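You operate a simulated robot arm through the tools that you are given. There is no shell and no other tool.

Carry out the task below with a simulated robot arm. There is one attempt and no reset: what you move stays moved.

JOB
Torque the three holder screws in number order to the card's figure.
Fine: Take the driver that bears the job card's figure; stand it back in its cup.

It is judged by the outcome, as a careful person would: the job done as asked, and still so three seconds after it is handed in. It fails if anything else is knocked over, pushed out of place, dropped, spilled or broken.

ROBOT AND FRAMES
A 7-joint arm with a two-finger parallel gripper, fixed in place. Base frame: the origin is at the foot of the arm, x ahead of it, y to its left, z up. Lengths are in m, angles in degrees, forces in N, time in s.
Its first joint turns from -166.0 to 166.0 degrees. Payload 4.4 kg.
The tool frame sits at the grasp point between the pads (the TCP): z along the fingers, y along the line on which they close. The tips reach 0.023 m beyond it. Largest opening 0.094 m; finger width 0.038, thickness 0.01; the body of the gripper, 0.054 by 0.096 m, starts 0.039 m behind the TCP.
Orientation is that of the tool frame in the base frame, as a unit quaternion [x, y, z, w]. With the fingers straight down and closing along the base's y, the tool's x points along the base's -x, its y along +y and its z along -z.

CONTROLS
- The arm moves only by the tool step_arm. Its argument "deltas" is a list of rows, each an object of numbers (a shift or turn left out is 0, a gripper value left out holds the last): "tx", "ty", "tz": the shift along the base's x, y, z in m; "wx", "wy", "wz": the turn, a rotation vector about the base's x, y, z in rad; "gripper": the opening, from 0 (shut) to 1 (fully open). In form: [{"tx": .., "ty": .., "tz": .., "wx": .., "wy": .., "wz": .., "gripper": ..}, ...]. A call has 1 to 20 rows; each row shifts and turns the commanded pose from where the row before left it. A row lasts 0.2 s, in which the tool goes at most 0.05 m and 8.6 degrees; a call with a longer step from one row to the next is refused whole, and so is a gripper value outside its range. Where a pose cannot be reached the arm comes as near as it can. A force on the tool above 40 N (or 10 N above the force at the start of the call, whichever is more), or a blocked arm, ends the call early, and 0.2 s more pass. Each finger travels about 0.072 m/s and halts on what it meets, pressing with about 24 N; the grip force reading is that of the motor and also rises with nothing between the fingers. The clock runs only during rows and for 0.2 s after the last one: add rows that do not move to give the fingers time. It gives the time, the measured TCP pose, the force on the tool (base axes), the opening and the grip force at its end, in the units of the frame above (readings bear some noise), with the torque about the TCP (base axes, N m) and any sound that the robot's microphone picked up.
- Cameras (640 x 400 px; columns grow to the right, rows downward): "scene" is fixed at [0.4002, 0.6521, 1.531]; the picture's right is [-0.99, -0.13, 0.00], its down [-0.08, 0.62, -0.78] and it looks along [0.10, -0.78, -0.62] (base axes); focal length 251 px, centre (320, 200). "wrist" rides on the gripper at [0.086, 0.016, -0.074] in the tool frame; the picture's right is [-0.18, 0.98, 0.00], its down [-0.58, -0.11, -0.81] and it looks along [-0.79, -0.15, 0.59] (tool axes); focal length 243 px, centre (320, 200). There is no depth. A picture from a camera that has moved, and an enlarged one, comes with that camera's place and axes in the base frame and with its lens.
- grab_frame(camera): a new picture of that camera. It takes no simulated time.
- inspect(camera, box): a new picture of the part [left, top, right, bottom] of that camera's present view, enlarged. It takes no simulated time.
- sign_off(): hands the job in; it is judged then, once.

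Nothing tells you positions but the pictures and the camera data. Unless the task says otherwise, let go and move clear before handing in.

The tools are called after "Request:" as name(argument=value, ...) on one line, values as JSON. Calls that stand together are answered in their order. step_arm: Moves the arm, as the interface text tells. Its arguments: {"type":"object","properties":{"deltas":{"type":"array"}},"required":["deltas"]} The other tools are called the same way: grab_frame (camera) takes a picture; inspect (camera, box) takes an enlarged picture of a part of a camera's view; sign_off () hands the job in.

At the start:

```text
t: 0.0
tool_pos: [0.7086, 0.0135, 1.3364]
orientation: [0.0, 1.0, 0.0, 0.0]
ft_force: [-1.5, -0.3, 0.0]
wrist_torque: [0.02, 0.02, -0.02]
grip_width: 0.094
gripper_force: 0.1
```

scene: 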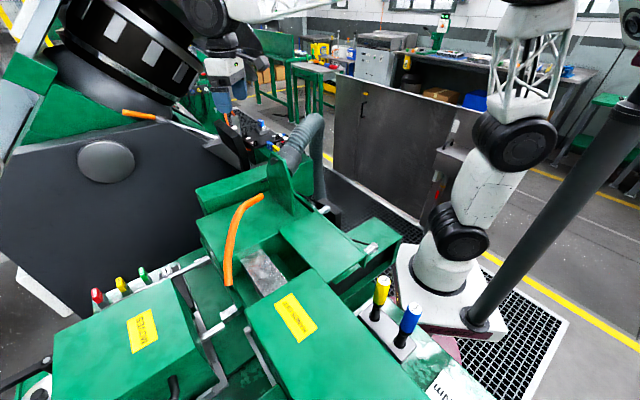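
wrist: 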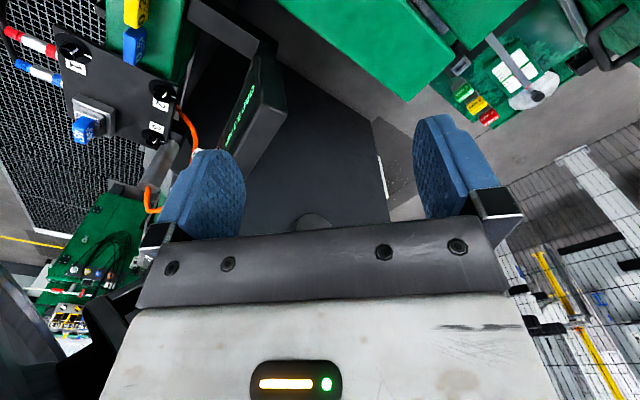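

I see a cluttered workshop cell with green machines, two drivers (yellow and blue) in cups, and some kind of holder with screws. I'll look closer before moving anything.

Request:
inspect(camera="scene", box=[340, 250, 520, 400])

Request:
inspect(camera="scene", box=[200, 180, 400, 320])

Request:
inspect(camera="wrist", box=[0, 0, 220, 150])

Request:
inspect(camera="scene", box=[60, 240, 260, 400])

```text
2.67 times, centred on (430, 325) of scene
camera zoom: at [0.4002, 0.6521, 1.531], right [-0.99, -0.13, 0.0], down [-0.08, 0.62, -0.78], along [0.1, -0.78, -0.62], focal length 670 px, centre (27, -133)
```

zoom: 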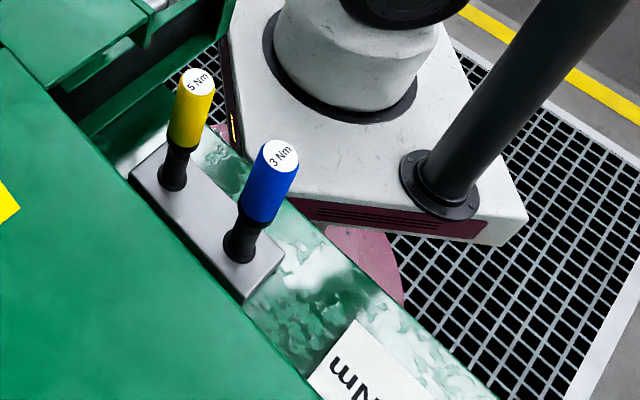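

```text
2.86 times, centred on (300, 250) of scene
camera zoom: at [0.4002, 0.6521, 1.531], right [-0.99, -0.13, 0.0], down [-0.08, 0.62, -0.78], along [0.1, -0.78, -0.62], focal length 718 px, centre (377, 57)
```

zoom: 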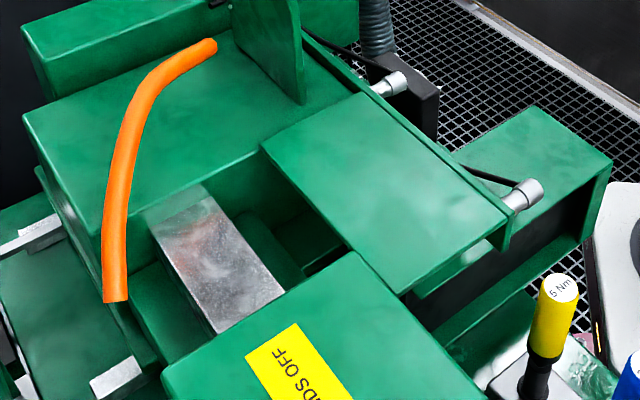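

```text
2.67 times, centred on (110, 75) of wrist
camera zoom: at [0.6225, 0.0297, 1.4097], right [0.18, 0.98, 0.0], down [0.58, -0.11, 0.81], along [0.79, -0.15, -0.59], focal length 647 px, centre (880, 533)
```

zoom: 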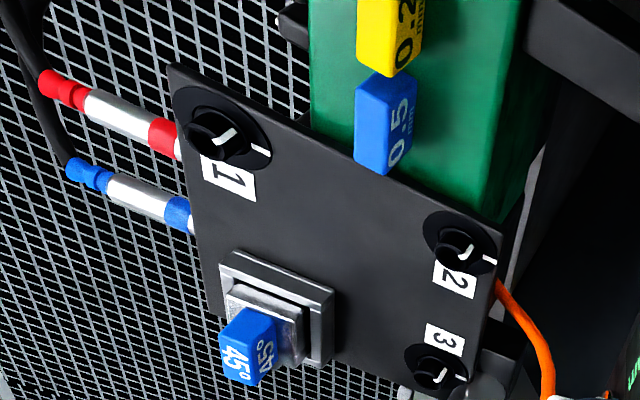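

```text
2.50 times, centred on (160, 320) of scene
camera zoom: at [0.4002, 0.6521, 1.531], right [-0.99, -0.13, 0.0], down [-0.08, 0.62, -0.78], along [0.1, -0.78, -0.62], focal length 628 px, centre (720, -100)
```

zoom: 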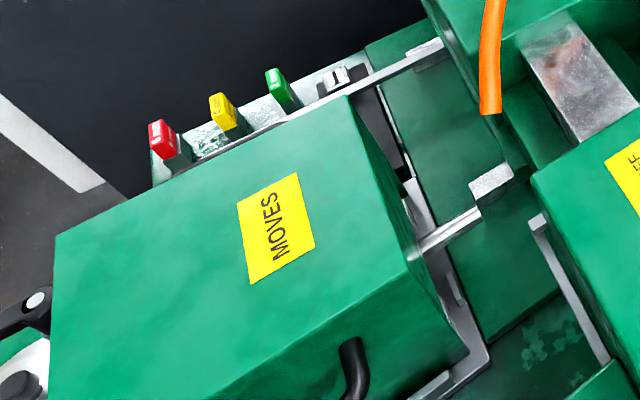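

The screw panel (numbers 1–3) shows in the wrist view. I'll look at the card, the gripper area and the background of the scene next, to work out where it all is.

Request:
inspect(camera="scene", box=[190, 40, 350, 180])

Request:
inspect(camera="scene", box=[380, 320, 540, 400])

Request:
inspect(camera="wrist", box=[400, 0, 640, 150])

Request:
inspect(camera="wrist", box=[0, 180, 200, 360])

Request:
inspect(camera="wrist", box=[180, 0, 400, 150])

```text
2.86 times, centred on (270, 110) of scene
camera zoom: at [0.4002, 0.6521, 1.531], right [-0.99, -0.13, 0.0], down [-0.08, 0.62, -0.78], along [0.1, -0.78, -0.62], focal length 718 px, centre (463, 457)
```

zoom: 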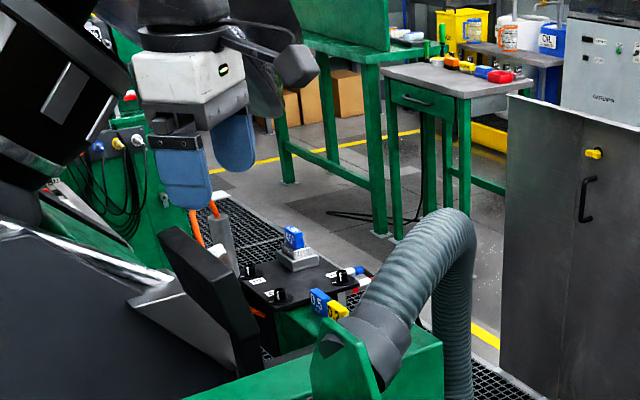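

```text
4.00 times, centred on (460, 360) of scene
camera zoom: at [0.4002, 0.6521, 1.531], right [-0.99, -0.13, 0.0], down [-0.08, 0.62, -0.78], along [0.1, -0.78, -0.62], focal length 1005 px, centre (-240, -440)
```

zoom: 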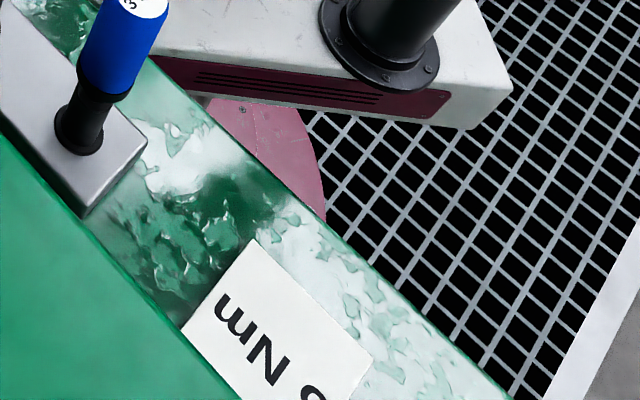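

```text
2.67 times, centred on (520, 75) of wrist
camera zoom: at [0.6225, 0.0297, 1.4097], right [0.18, 0.98, 0.0], down [0.58, -0.11, 0.81], along [0.79, -0.15, -0.59], focal length 647 px, centre (-213, 533)
```

zoom: 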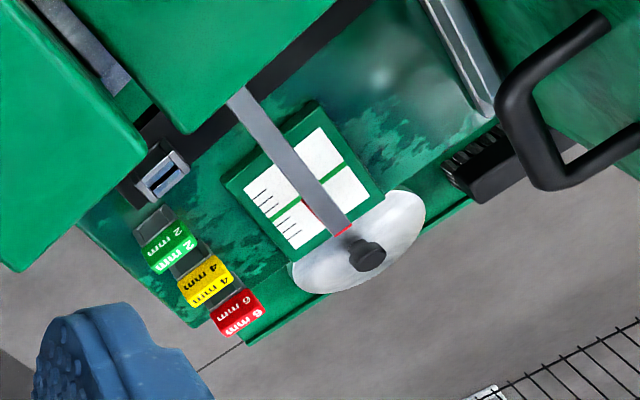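

```text
2.22 times, centred on (100, 270) of wrist
camera zoom: at [0.6225, 0.0297, 1.4097], right [0.18, 0.98, 0.0], down [0.58, -0.11, 0.81], along [0.79, -0.15, -0.59], focal length 539 px, centre (809, 44)
```

zoom: 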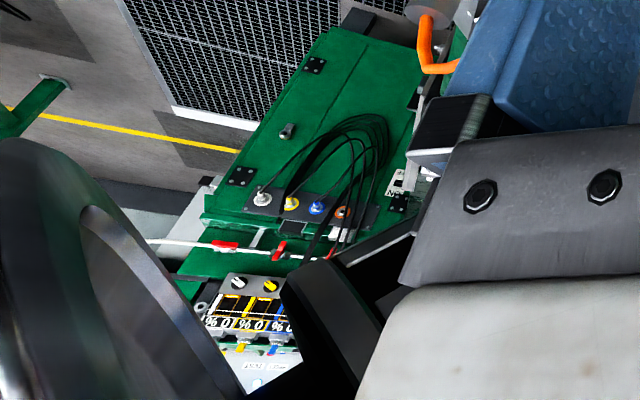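

```text
2.67 times, centred on (290, 75) of wrist
camera zoom: at [0.6225, 0.0297, 1.4097], right [0.18, 0.98, 0.0], down [0.58, -0.11, 0.81], along [0.79, -0.15, -0.59], focal length 647 px, centre (400, 533)
```

zoom: 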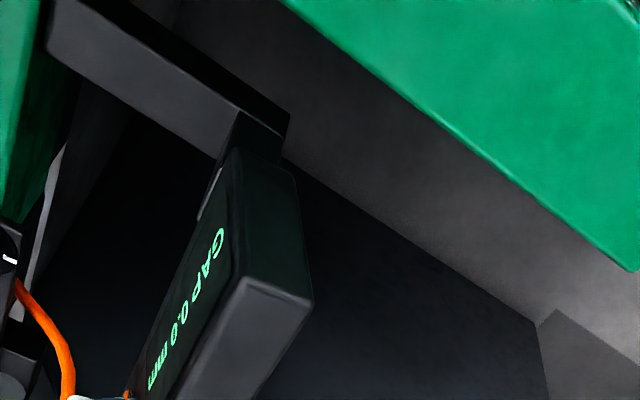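

The panel with items 1–3 triangulates to about (0.73, -0.26, 1.10), within reach. The card reads "? Nm" and the digit is cut off, so I'll turn the wrist in place to point its camera at the panel.

Request:
step_arm(deltas=[{"wz": -0.145}, {"wz": -0.145}, {"wz": -0.145}, {"wz": -0.145}, {"wz": -0.145}, {"wz": -0.145}, {"wz": -0.145}, {"wz": -0.145}, {"wz": -0.145}])

Request:
grab_frame(camera="wrist")

Request:
grab_frame(camera="scene")

```text
t: 2.0
tool_pos: [0.7081, 0.0136, 1.3356]
orientation: [0.608, 0.794, 0.0, 0.0]
ft_force: [0.1, 0.4, 1.0]
wrist_torque: [0.0, 0.04, 0.02]
grip_width: 0.0943
gripper_force: 0.0
```

```text
taken
camera wrist: at [0.7016, 0.1015, 1.4097], right [1.0, 0.08, 0.0], down [0.05, -0.59, 0.81], along [0.06, -0.8, -0.59], focal length 243 px, centre (320, 200)
```

wrist: 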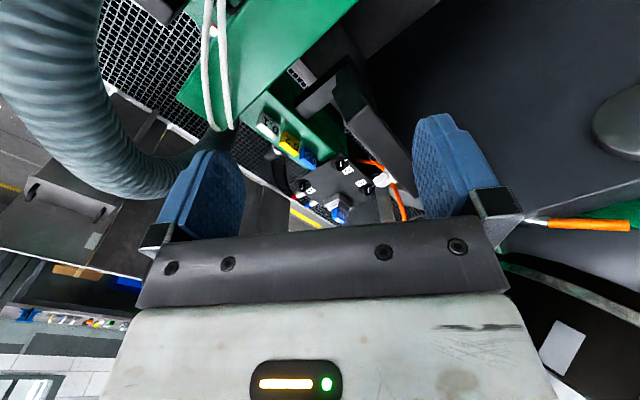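

```text
taken
```

scene: 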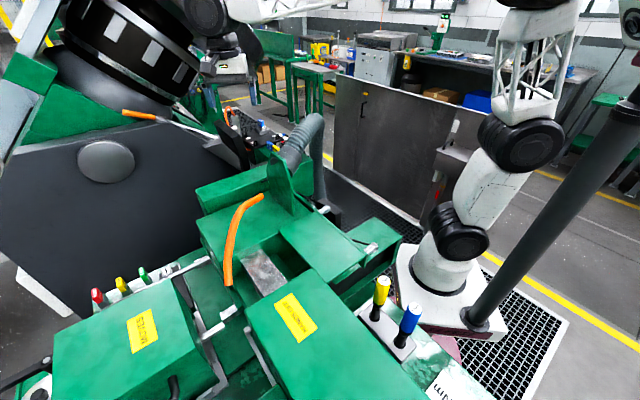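

The panel is further back than I first took it, about (0.79, -0.39, 1.10). I'll enlarge this view.

Request:
inspect(camera="wrist", box=[240, 90, 420, 230])

Request:
inspect(camera="wrist", box=[290, 150, 370, 220])

Request:
inspect(camera="wrist", box=[100, 0, 380, 180])

Request:
inspect(camera="wrist", box=[440, 60, 640, 400])

```text
2.86 times, centred on (330, 160) of wrist
camera zoom: at [0.7016, 0.1015, 1.4097], right [1.0, 0.08, 0.0], down [0.05, -0.59, 0.81], along [0.06, -0.8, -0.59], focal length 693 px, centre (291, 314)
```

zoom: 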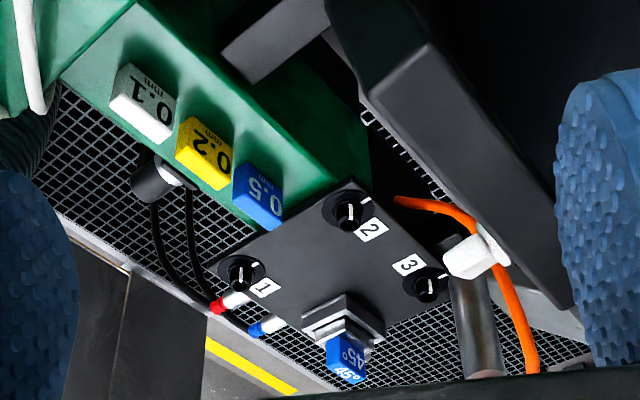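

```text
5.71 times, centred on (330, 185) of wrist
camera zoom: at [0.7016, 0.1015, 1.4097], right [1.0, 0.08, 0.0], down [0.05, -0.59, 0.81], along [0.06, -0.8, -0.59], focal length 1386 px, centre (263, 286)
```

zoom: 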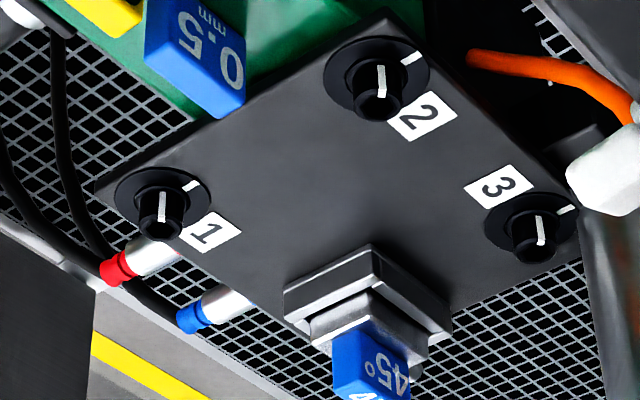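

```text
2.22 times, centred on (240, 90) of wrist
camera zoom: at [0.7016, 0.1015, 1.4097], right [1.0, 0.08, 0.0], down [0.05, -0.59, 0.81], along [0.06, -0.8, -0.59], focal length 539 px, centre (498, 444)
```

zoom: 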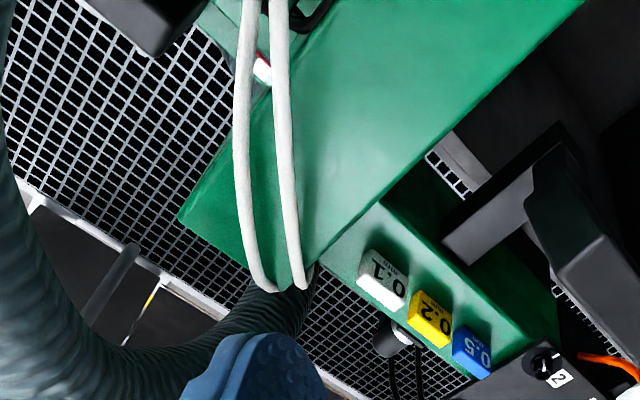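

```text
1.18 times, centred on (540, 230) of wrist
camera zoom: at [0.7016, 0.1015, 1.4097], right [1.0, 0.08, 0.0], down [0.05, -0.59, 0.81], along [0.06, -0.8, -0.59], focal length 285 px, centre (61, 165)
```

zoom: 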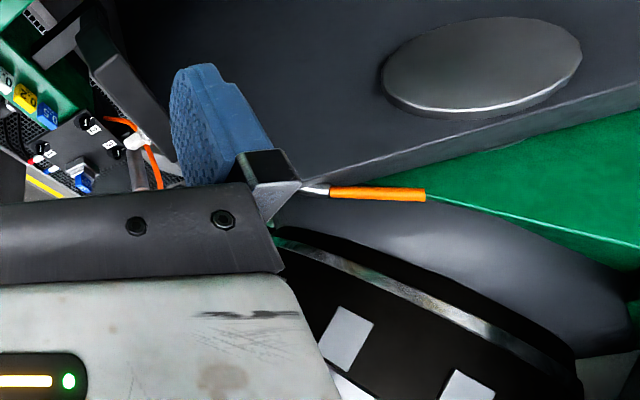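

The numbered screw heads sit in a dark plate with white index marks. I still need to read the card and see the rest of the table, so I'll turn the wrist the other way in place.

Request:
step_arm(deltas=[{"wz": 0.145}, {"wz": 0.145}, {"wz": 0.145}, {"wz": 0.145}, {"wz": 0.145}, {"wz": 0.145}, {"wz": 0.145}, {"wz": 0.145}, {"wz": 0.145}, {"wz": 0.145}, {"wz": 0.145}, {"wz": 0.145}, {"wz": 0.145}, {"wz": 0.145}, {"wz": 0.145}, {"wz": 0.145}])

Request:
grab_frame(camera="wrist")

Request:
step_arm(deltas=[{"wz": 0.145}, {"wz": 0.145}, {"wz": 0.145}, {"wz": 0.145}, {"wz": 0.145}, {"wz": 0.145}, {"wz": 0.145}, {"wz": 0.145}, {"wz": 0.145}, {"wz": 0.145}])

Request:
grab_frame(camera="wrist")

```text
t: 5.4
tool_pos: [0.7087, 0.0126, 1.3356]
orientation: [-0.487, 0.874, 0.0, 0.0]
ft_force: [-0.1, 0.3, -0.5]
wrist_torque: [0.01, -0.01, -0.02]
grip_width: 0.0939
gripper_force: 0.1
```

```text
taken
camera wrist: at [0.6503, -0.0516, 1.4101], right [-0.74, 0.67, 0.0], down [0.4, 0.44, 0.81], along [0.54, 0.6, -0.59], focal length 243 px, centre (320, 200)
```

wrist: 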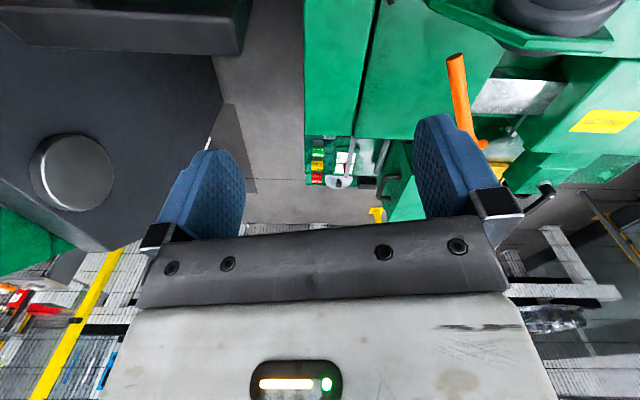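

```text
t: 7.6
tool_pos: [0.7084, 0.0119, 1.3367]
orientation: [0.944, -0.33, -0.001, 0.0]
ft_force: [0.0, 0.9, -0.5]
wrist_torque: [0.02, 0.01, -0.01]
grip_width: 0.0939
gripper_force: 0.0
```

```text
taken
camera wrist: at [0.7667, -0.0534, 1.4102], right [-0.76, -0.65, 0.0], down [-0.39, 0.45, 0.81], along [-0.53, 0.61, -0.59], focal length 243 px, centre (320, 200)
```

wrist: 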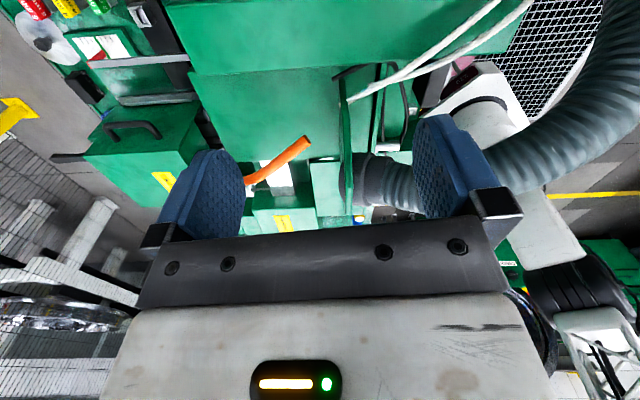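

The drivers' caps show small between the fingers behind the green vertical plate. I'll zoom in on that and the other parts.

Request:
inspect(camera="wrist", box=[240, 60, 420, 240])

Request:
inspect(camera="wrist", box=[0, 0, 220, 160])

Request:
inspect(camera="wrist", box=[340, 40, 640, 280])

```text
2.22 times, centred on (330, 150) of wrist
camera zoom: at [0.7667, -0.0534, 1.4102], right [-0.76, -0.65, 0.0], down [-0.39, 0.45, 0.81], along [-0.53, 0.61, -0.59], focal length 539 px, centre (298, 311)
```

zoom: 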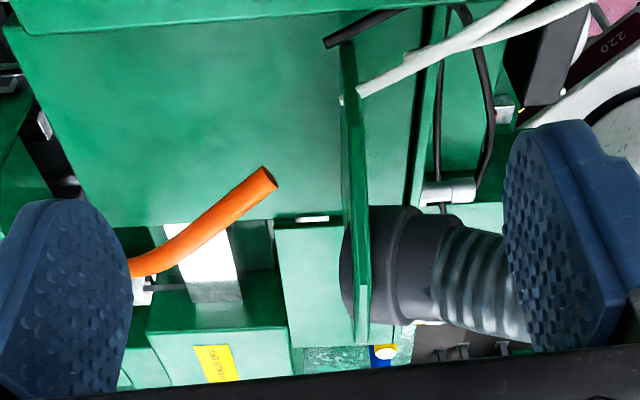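

```text
2.50 times, centred on (110, 80) of wrist
camera zoom: at [0.7667, -0.0534, 1.4102], right [-0.76, -0.65, 0.0], down [-0.39, 0.45, 0.81], along [-0.53, 0.61, -0.59], focal length 606 px, centre (845, 500)
```

zoom: 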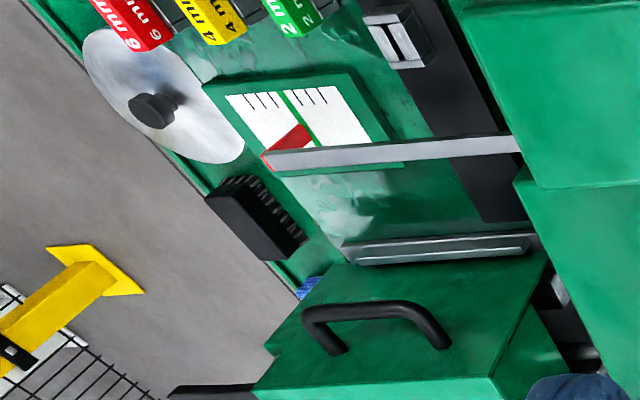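

```text
1.67 times, centred on (490, 160) of wrist
camera zoom: at [0.7667, -0.0534, 1.4102], right [-0.76, -0.65, 0.0], down [-0.39, 0.45, 0.81], along [-0.53, 0.61, -0.59], focal length 404 px, centre (37, 267)
```

zoom: 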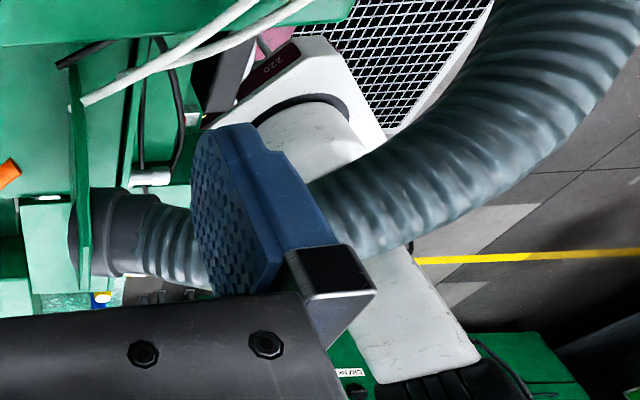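

The driver caps are near z≈1.0, at about (0.23–0.30, 0.31–0.35), with the card nearer the base. I'll stay high and carry the camera over the table to read them.

Request:
step_arm(deltas=[{"tx": -0.026, "ty": 0.022, "tz": 0.002, "wz": 0.03}, {"tx": -0.026, "ty": 0.022, "tz": 0.002, "wz": 0.03}, {"tx": -0.026, "ty": 0.022, "tz": 0.002, "wz": 0.03}, {"tx": -0.026, "ty": 0.022, "tz": 0.002, "wz": 0.03}, {"tx": -0.026, "ty": 0.022, "wz": 0.03}, {"tx": -0.026, "ty": 0.022, "wz": 0.03}, {"tx": -0.026, "ty": 0.022, "wz": 0.03}, {"tx": -0.026, "ty": 0.022, "wz": 0.03}])

Request:
grab_frame(camera="wrist")

Request:
grab_frame(camera="scene")

```text
t: 9.4
tool_pos: [0.5003, 0.1885, 1.3433]
orientation: [0.976, -0.217, 0.0, 0.0]
ft_force: [0.6, 0.0, 0.0]
wrist_torque: [-0.04, 0.04, 0.01]
grip_width: 0.0938
gripper_force: 0.1
```

```text
taken
camera wrist: at [0.5728, 0.1374, 1.4183], right [-0.58, -0.81, 0.0], down [-0.48, 0.34, 0.81], along [-0.66, 0.47, -0.59], focal length 243 px, centre (320, 200)
```

wrist: 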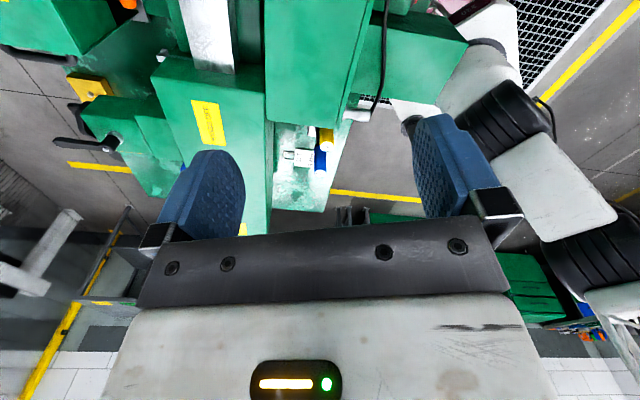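

```text
taken
```

scene: 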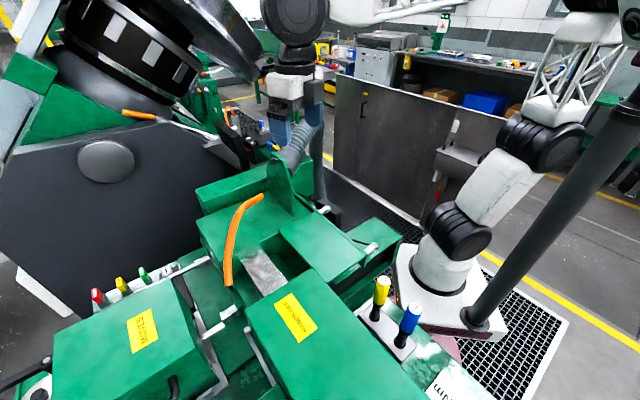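

Request:
inspect(camera="wrist", box=[250, 100, 370, 220])

Request:
inspect(camera="wrist", box=[40, 0, 280, 220])

```text
3.33 times, centred on (310, 160) of wrist
camera zoom: at [0.5728, 0.1374, 1.4183], right [-0.58, -0.81, 0.0], down [-0.48, 0.34, 0.81], along [-0.66, 0.47, -0.59], focal length 809 px, centre (353, 333)
```

zoom: 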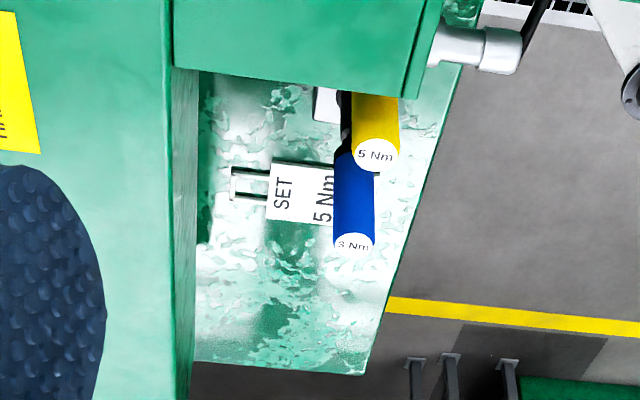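

```text
1.82 times, centred on (160, 110) of wrist
camera zoom: at [0.5728, 0.1374, 1.4183], right [-0.58, -0.81, 0.0], down [-0.48, 0.34, 0.81], along [-0.66, 0.47, -0.59], focal length 441 px, centre (611, 364)
```

zoom: 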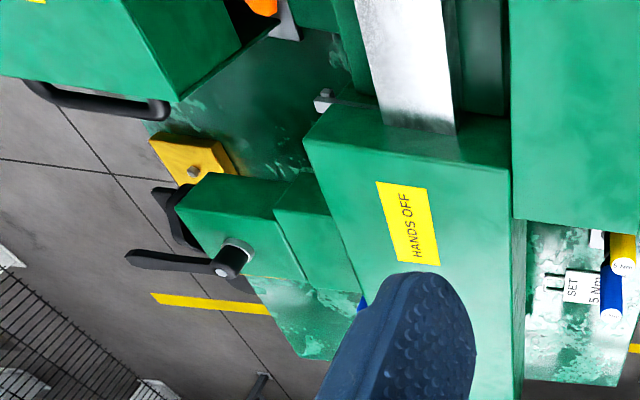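

The card reads "SET 5 Nm", so the yellow 5 Nm driver is the right one. Its cap triangulates to (0.303, 0.315, 1.055), standing vertical. I'll move above it with the closing line square to the row of drivers.

Request:
step_arm(deltas=[{"tx": -0.033, "ty": 0.021, "tz": -0.01, "wz": -0.0523}, {"tx": -0.033, "ty": 0.021, "tz": -0.01, "wz": -0.0523}, {"tx": -0.033, "ty": 0.021, "tz": -0.01, "wz": -0.0523}, {"tx": -0.033, "ty": 0.021, "tz": -0.01, "wz": -0.0523}, {"tx": -0.033, "ty": 0.021, "tz": -0.01, "wz": -0.0523}, {"tx": -0.032, "ty": 0.0215, "tz": -0.01, "wz": -0.0523, "gripper": 1.0}])

Request:
grab_frame(camera="wrist")

Request:
grab_frame(camera="scene")

Request:
inspect(camera="wrist", box=[220, 0, 440, 240])

```text
t: 10.8
tool_pos: [0.3, 0.3164, 1.281]
orientation: [0.931, -0.366, 0.001, 0.0]
ft_force: [-0.2, 0.7, -0.9]
wrist_torque: [0.01, -0.01, -0.02]
grip_width: 0.0938
gripper_force: 0.1
```

```text
taken
camera wrist: at [0.354, 0.2451, 1.3553], right [-0.81, -0.59, 0.0], down [-0.35, 0.48, 0.81], along [-0.48, 0.65, -0.59], focal length 243 px, centre (320, 200)
```

wrist: 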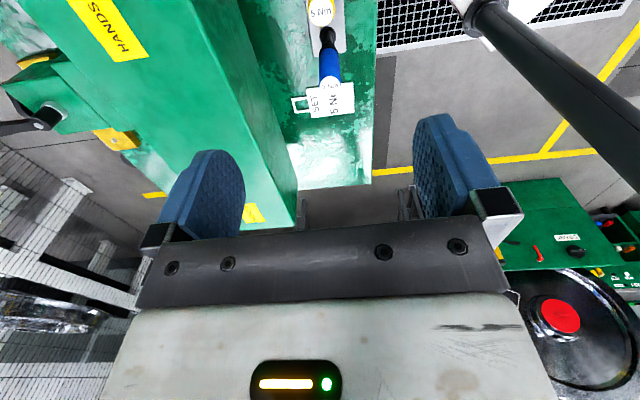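

```text
taken
```

scene: 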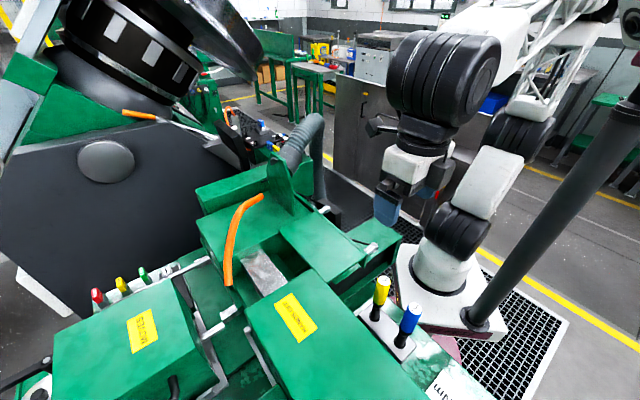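

```text
1.67 times, centred on (330, 120) of wrist
camera zoom: at [0.354, 0.2451, 1.3553], right [-0.81, -0.59, 0.0], down [-0.35, 0.48, 0.81], along [-0.48, 0.65, -0.59], focal length 404 px, centre (303, 333)
```

zoom: 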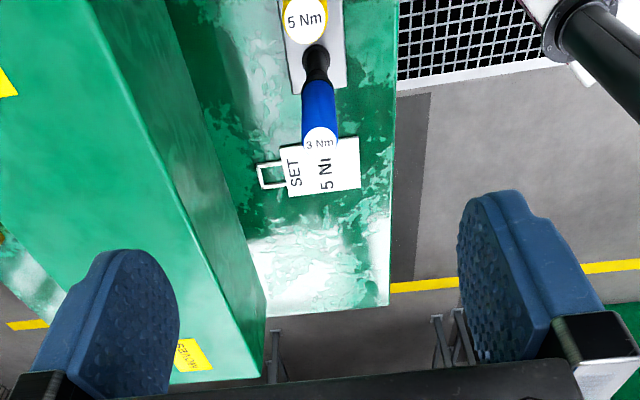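

The card is clearly "SET 5 Nm". I'll go down to just above the yellow cap and check the centring.

Request:
step_arm(deltas=[{"tx": 0.002, "ty": -0.002, "tz": -0.032}, {"tz": -0.032}, {"tz": -0.032}, {"tz": -0.032}, {"tz": -0.033}, {}])

Request:
grab_frame(camera="wrist")

Request:
inspect(camera="scene", box=[320, 180, 480, 340])

```text
t: 12.2
tool_pos: [0.3022, 0.3159, 1.1194]
orientation: [0.93, -0.367, 0.0, 0.0]
ft_force: [0.1, 0.0, 0.2]
wrist_torque: [0.06, 0.02, 0.01]
grip_width: 0.0937
gripper_force: 0.1
```

```text
taken
camera wrist: at [0.3552, 0.2444, 1.1942], right [-0.8, -0.59, 0.0], down [-0.35, 0.48, 0.81], along [-0.48, 0.65, -0.59], focal length 243 px, centre (320, 200)
```

wrist: 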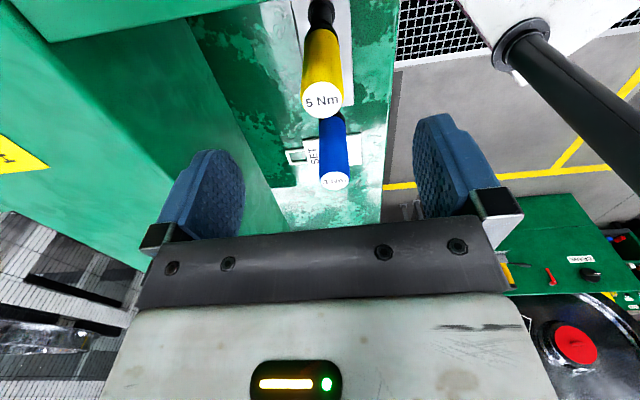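

```text
2.50 times, centred on (400, 260) of scene
camera zoom: at [0.4002, 0.6521, 1.531], right [-0.99, -0.13, 0.0], down [-0.08, 0.62, -0.78], along [0.1, -0.78, -0.62], focal length 628 px, centre (120, 50)
```

zoom: 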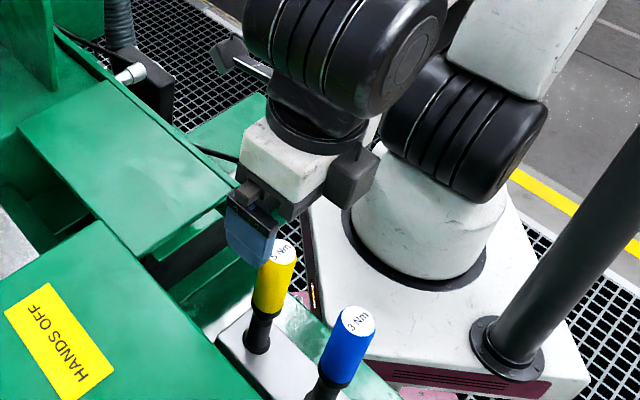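

The cap is well centred. In this orientation, though, the wrist camera would come down close over the green carriage corner (~(0.34, 0.27, 1.08)), so I'll rise a little and turn the tool so the camera sits on the clear side.

Request:
step_arm(deltas=[{"tz": 0.03}, {"tz": 0.03, "wz": -0.1425}, {"wz": -0.1425}, {"wz": -0.1425}, {"wz": -0.1425}, {"wz": -0.1425}, {"wz": -0.1425}, {"wz": -0.1425}, {"wz": -0.1425}, {"wz": -0.1425}, {"wz": -0.1425}, {"wz": -0.1425}, {"wz": -0.1425}, {"wz": -0.1425}, {"wz": -0.1425}, {"wz": -0.1425}, {"wz": -0.1425}, {"wz": -0.1425}, {"wz": -0.1425, "gripper": 0.7}, {"gripper": 0.7}])

Request:
grab_frame(camera="wrist")

Request:
inspect(camera="scene", box=[320, 180, 480, 340])

```text
t: 16.4
tool_pos: [0.305, 0.3137, 1.1822]
orientation: [0.086, 0.996, 0.0, 0.0]
ft_force: [0.4, 0.1, -0.7]
wrist_torque: [-0.02, 0.01, -0.05]
grip_width: 0.0657
gripper_force: 0.2
```

```text
taken
camera wrist: at [0.2234, 0.3445, 1.256], right [0.35, 0.94, 0.0], down [0.55, -0.21, 0.81], along [0.76, -0.28, -0.59], focal length 243 px, centre (320, 200)
```

wrist: 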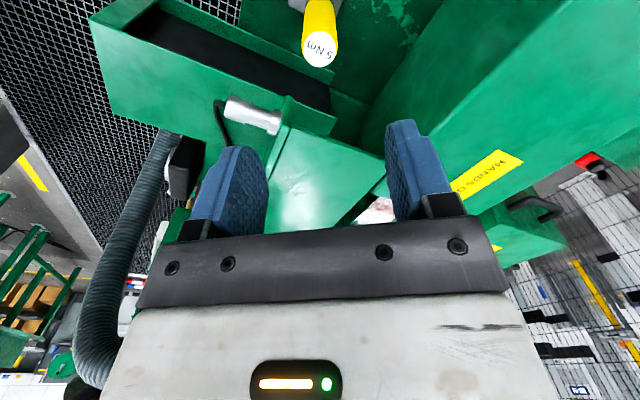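

```text
2.50 times, centred on (400, 260) of scene
camera zoom: at [0.4002, 0.6521, 1.531], right [-0.99, -0.13, 0.0], down [-0.08, 0.62, -0.78], along [0.1, -0.78, -0.62], focal length 628 px, centre (120, 50)
```

zoom: 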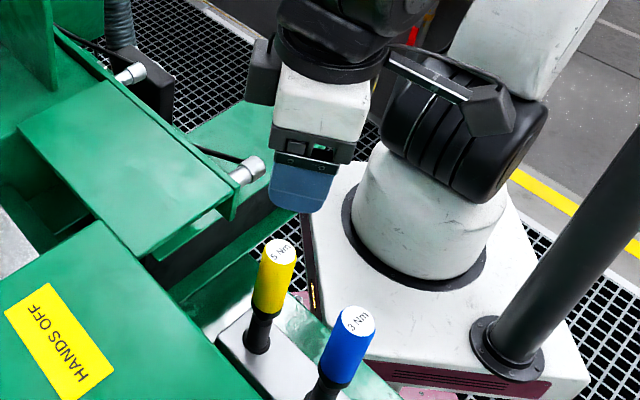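

The view agrees with the driver axis at about (0.3025, 0.315). I'll go down around the cap with the fingers part open, then check before closing.

Request:
step_arm(deltas=[{"tx": -0.003, "ty": 0.001, "tz": -0.025}, {"tz": -0.03}, {"tz": -0.03}, {"tz": -0.03}, {"tz": -0.03}, {}])

Request:
grab_frame(camera="wrist")

Request:
inspect(camera="scene", box=[320, 180, 480, 340])

```text
t: 17.8
tool_pos: [0.3001, 0.3129, 1.0362]
orientation: [0.086, 0.996, 0.0, -0.001]
ft_force: [0.2, 0.6, -0.1]
wrist_torque: [0.03, -0.02, -0.01]
grip_width: 0.0658
gripper_force: 0.0
```

```text
taken
camera wrist: at [0.2193, 0.3444, 1.1095], right [0.35, 0.94, 0.0], down [0.55, -0.21, 0.81], along [0.76, -0.28, -0.59], focal length 243 px, centre (320, 200)
```

wrist: 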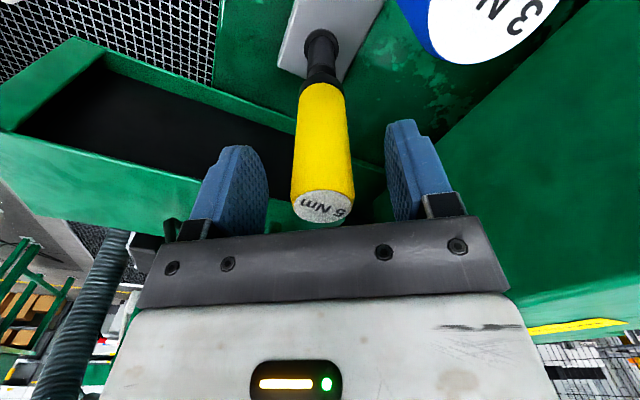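

```text
2.50 times, centred on (400, 260) of scene
camera zoom: at [0.4002, 0.6521, 1.531], right [-0.99, -0.13, 0.0], down [-0.08, 0.62, -0.78], along [0.1, -0.78, -0.62], focal length 628 px, centre (120, 50)
```

zoom: 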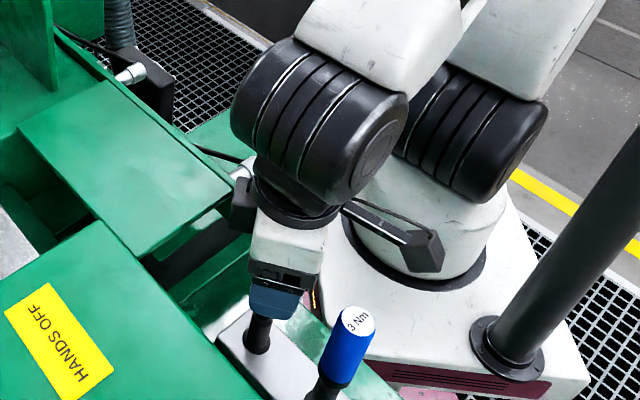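

The handle is centred between the pads, with the cap just clear of the palm. I'll close on it.

Request:
step_arm(deltas=[{"gripper": 0.0}, {"gripper": 0.0}, {"gripper": 0.0}, {"gripper": 0.0}, {"gripper": 0.0}])

Request:
grab_frame(camera="wrist")

```text
t: 19.0
tool_pos: [0.3017, 0.3137, 1.0355]
orientation: [0.085, 0.996, 0.0, 0.0]
ft_force: [0.0, -0.2, 0.4]
wrist_torque: [0.04, -0.01, -0.04]
grip_width: 0.0282
gripper_force: 24.0
```

```text
taken
camera wrist: at [0.2192, 0.3444, 1.1097], right [0.35, 0.94, 0.0], down [0.55, -0.21, 0.81], along [0.76, -0.28, -0.59], focal length 243 px, centre (320, 200)
```

wrist: 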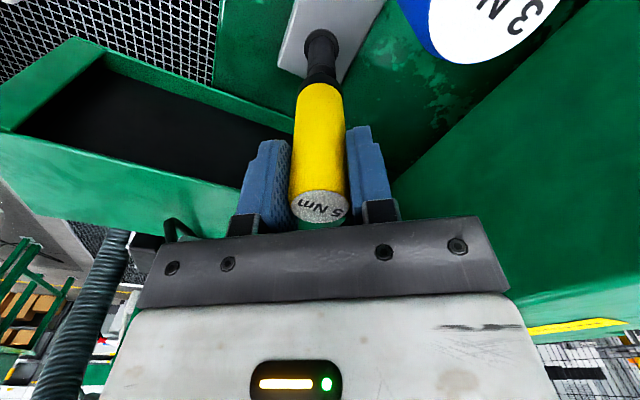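

It's gripped at 28 mm. I'll lift straight up and look at the driver's full length and tip.

Request:
step_arm(deltas=[{"tz": 0.015}, {"tz": 0.025}, {"tz": 0.03}, {"tz": 0.03}, {"tz": 0.03}, {"tz": 0.03}, {"tz": 0.03}, {"tz": 0.03}, {"tz": 0.03}, {"tz": 0.03}])

Request:
grab_frame(camera="wrist")

Request:
inspect(camera="scene", box=[320, 120, 480, 340])

```text
t: 21.2
tool_pos: [0.3008, 0.3117, 1.3169]
orientation: [0.085, 0.996, -0.002, 0.0]
ft_force: [0.3, -0.3, -1.3]
wrist_torque: [0.01, -0.01, 0.01]
grip_width: 0.0283
gripper_force: 23.8
```

```text
taken
camera wrist: at [0.2204, 0.3425, 1.3911], right [0.35, 0.94, 0.0], down [0.55, -0.21, 0.81], along [0.76, -0.28, -0.59], focal length 243 px, centre (320, 200)
```

wrist: 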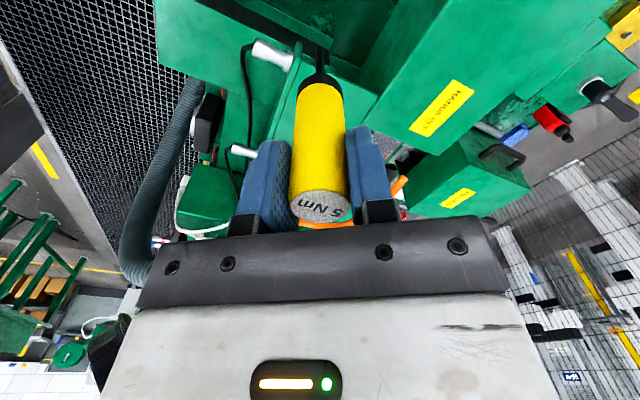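

```text
1.82 times, centred on (400, 230) of scene
camera zoom: at [0.4002, 0.6521, 1.531], right [-0.99, -0.13, 0.0], down [-0.08, 0.62, -0.78], along [0.1, -0.78, -0.62], focal length 457 px, centre (174, 146)
```

zoom: 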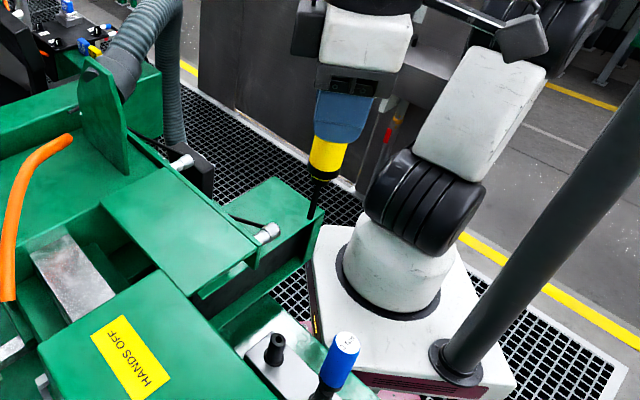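

Request:
inspect(camera="scene", box=[360, 150, 430, 240])

Request:
inspect(camera="scene", box=[350, 290, 430, 360])

Request:
inspect(camera="wrist", box=[260, 40, 380, 240])

Request:
inspect(camera="scene", box=[210, 80, 340, 170])

```text
4.44 times, centred on (395, 195) of scene
camera zoom: at [0.4002, 0.6521, 1.531], right [-0.99, -0.13, 0.0], down [-0.08, 0.62, -0.78], along [0.1, -0.78, -0.62], focal length 1117 px, centre (-13, 222)
```

zoom: 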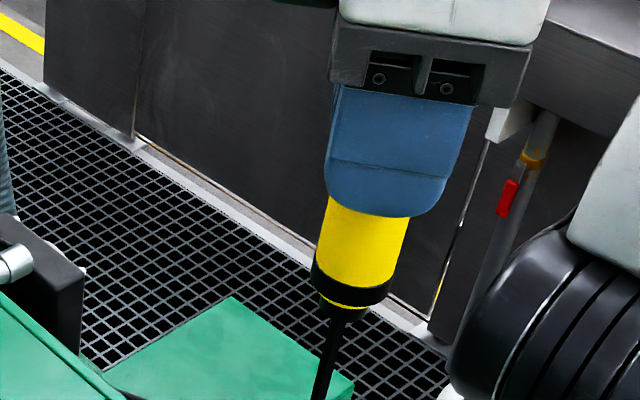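

```text
5.71 times, centred on (390, 325) of scene
camera zoom: at [0.4002, 0.6521, 1.531], right [-0.99, -0.13, 0.0], down [-0.08, 0.62, -0.78], along [0.1, -0.78, -0.62], focal length 1436 px, centre (-80, -514)
```

zoom: 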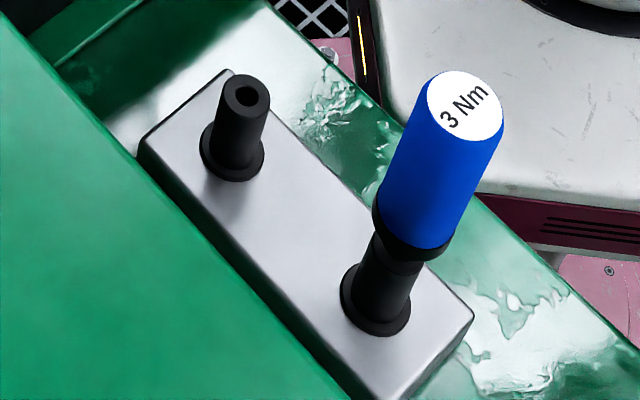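

```text
2.00 times, centred on (320, 140) of wrist
camera zoom: at [0.2204, 0.3425, 1.3911], right [0.35, 0.94, 0.0], down [0.55, -0.21, 0.81], along [0.76, -0.28, -0.59], focal length 485 px, centre (320, 320)
```

zoom: 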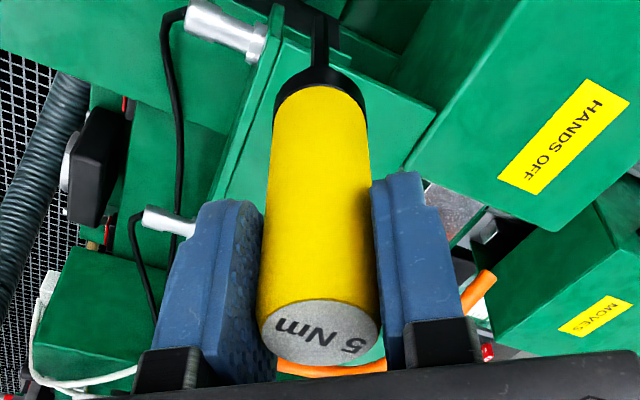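

```text
4.44 times, centred on (275, 125) of scene
camera zoom: at [0.4002, 0.6521, 1.531], right [-0.99, -0.13, 0.0], down [-0.08, 0.62, -0.78], along [0.1, -0.78, -0.62], focal length 1117 px, centre (520, 533)
```

zoom: 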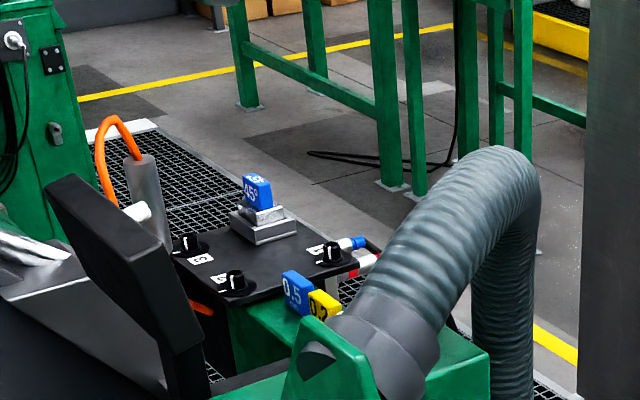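

The driver has a thin blade ending about 0.134 m below the TCP. The three numbered heads triangulate to roughly P1 (0.693, -0.282), P2 (0.762, -0.211), P3 (0.826, -0.269), tops at z≈1.10. I'll carry the driver high over there for a close look.

Request:
step_arm(deltas=[{"tz": 0.035}, {"tz": 0.035}, {"tz": 0.035}, {"tx": 0.0315, "ty": -0.0311, "wz": -0.0305}, {"tx": 0.0315, "ty": -0.0311, "wz": -0.0305}, {"tx": 0.0315, "ty": -0.0311, "wz": -0.0305}, {"tx": 0.0315, "ty": -0.0311, "wz": -0.0305}, {"tx": 0.0315, "ty": -0.0311, "wz": -0.0305}, {"tx": 0.0315, "ty": -0.0311, "wz": -0.0305}, {"tx": 0.0315, "ty": -0.0311, "wz": -0.0305}, {"tx": 0.0315, "ty": -0.0311, "wz": -0.0305}, {"tx": 0.0315, "ty": -0.0311, "wz": -0.0305}, {"tx": 0.0315, "ty": -0.0311, "wz": -0.0305}, {"tx": 0.0315, "ty": -0.0311, "wz": -0.0305}, {"tx": 0.0315, "ty": -0.0311, "wz": -0.0305}, {}])

Request:
grab_frame(camera="wrist")

Request:
grab_frame(camera="scene")

```text
t: 24.6
tool_pos: [0.6799, -0.0607, 1.425]
orientation: [0.266, 0.964, 0.0, 0.0]
ft_force: [0.6, 0.9, -2.0]
wrist_torque: [-0.05, 0.01, -0.03]
grip_width: 0.0281
gripper_force: 24.0
```

```text
taken
camera wrist: at [0.6139, -0.002, 1.499], right [0.66, 0.75, 0.0], down [0.44, -0.39, 0.81], along [0.6, -0.53, -0.59], focal length 243 px, centre (320, 200)
```

wrist: 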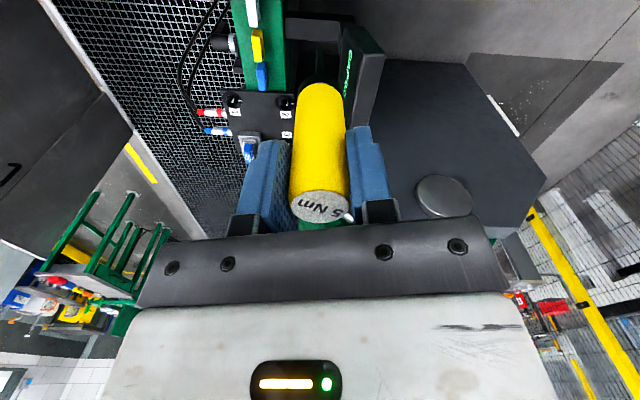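

```text
taken
```

scene: 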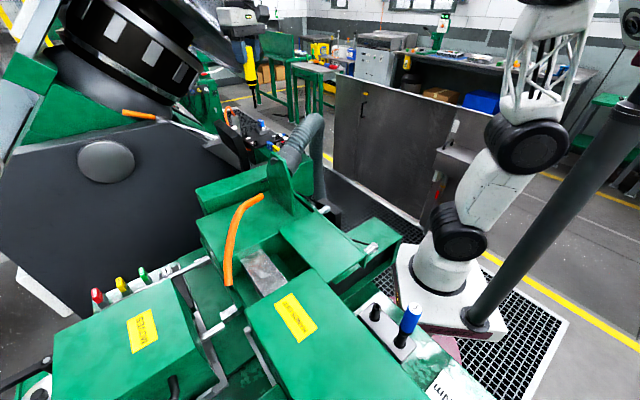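

Request:
inspect(camera="wrist", box=[190, 60, 310, 170])

Request:
inspect(camera="wrist", box=[215, 80, 305, 145])

Request:
inspect(camera="scene", box=[225, 30, 275, 110])

```text
3.64 times, centred on (250, 115) of wrist
camera zoom: at [0.6139, -0.002, 1.499], right [0.66, 0.75, 0.0], down [0.44, -0.39, 0.81], along [0.6, -0.53, -0.59], focal length 882 px, centre (574, 509)
```

zoom: 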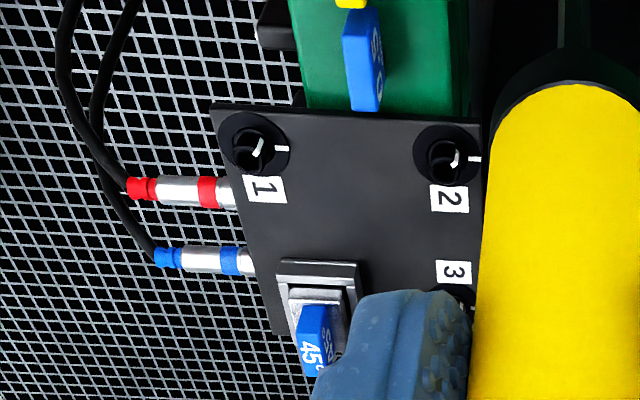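

```text
6.15 times, centred on (260, 112) of wrist
camera zoom: at [0.6139, -0.002, 1.499], right [0.66, 0.75, 0.0], down [0.44, -0.39, 0.81], along [0.6, -0.53, -0.59], focal length 1493 px, centre (689, 738)
```

zoom: 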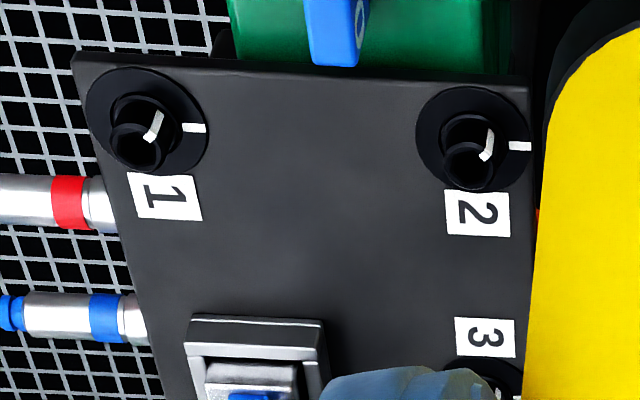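

```text
5.00 times, centred on (250, 70) of scene
camera zoom: at [0.4002, 0.6521, 1.531], right [-0.99, -0.13, 0.0], down [-0.08, 0.62, -0.78], along [0.1, -0.78, -0.62], focal length 1256 px, centre (670, 850)
```

zoom: 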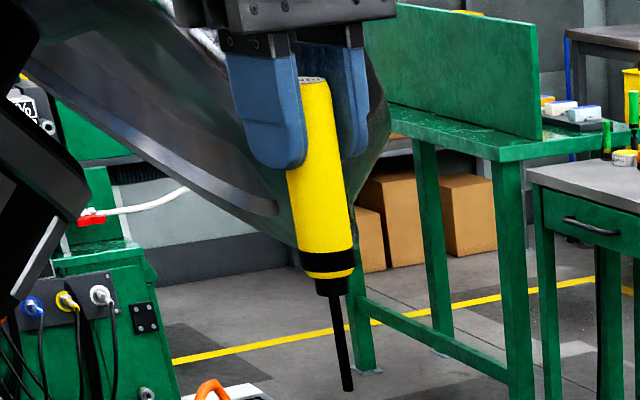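

The heads are upright cylinders with a bore and a white mark, and a tick on each collar disc, so they are the screws the blade fits. Next I need the position of the GAP display box next to screw 3.

Request:
inspect(camera="wrist", box=[230, 0, 420, 140])

Request:
inspect(camera="scene", box=[205, 90, 305, 180])

```text
2.86 times, centred on (325, 70) of wrist
camera zoom: at [0.6139, -0.002, 1.499], right [0.66, 0.75, 0.0], down [0.44, -0.39, 0.81], along [0.6, -0.53, -0.59], focal length 693 px, centre (306, 571)
```

zoom: 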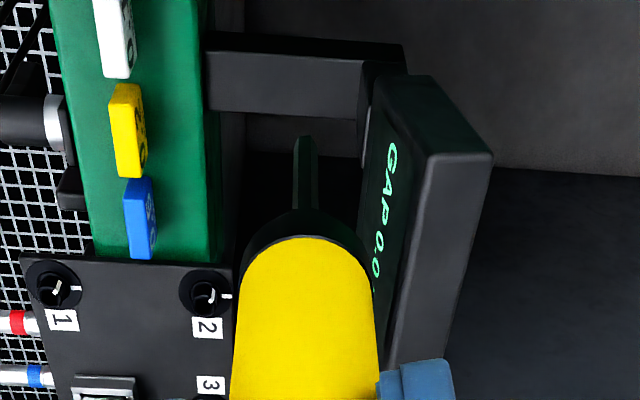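

```text
4.44 times, centred on (255, 135) of scene
camera zoom: at [0.4002, 0.6521, 1.531], right [-0.99, -0.13, 0.0], down [-0.08, 0.62, -0.78], along [0.1, -0.78, -0.62], focal length 1117 px, centre (609, 489)
```

zoom: 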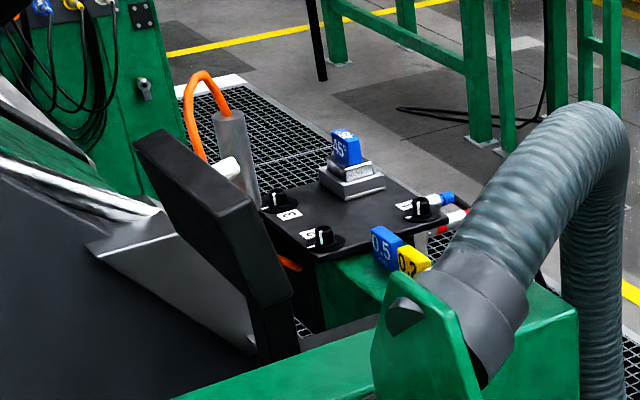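

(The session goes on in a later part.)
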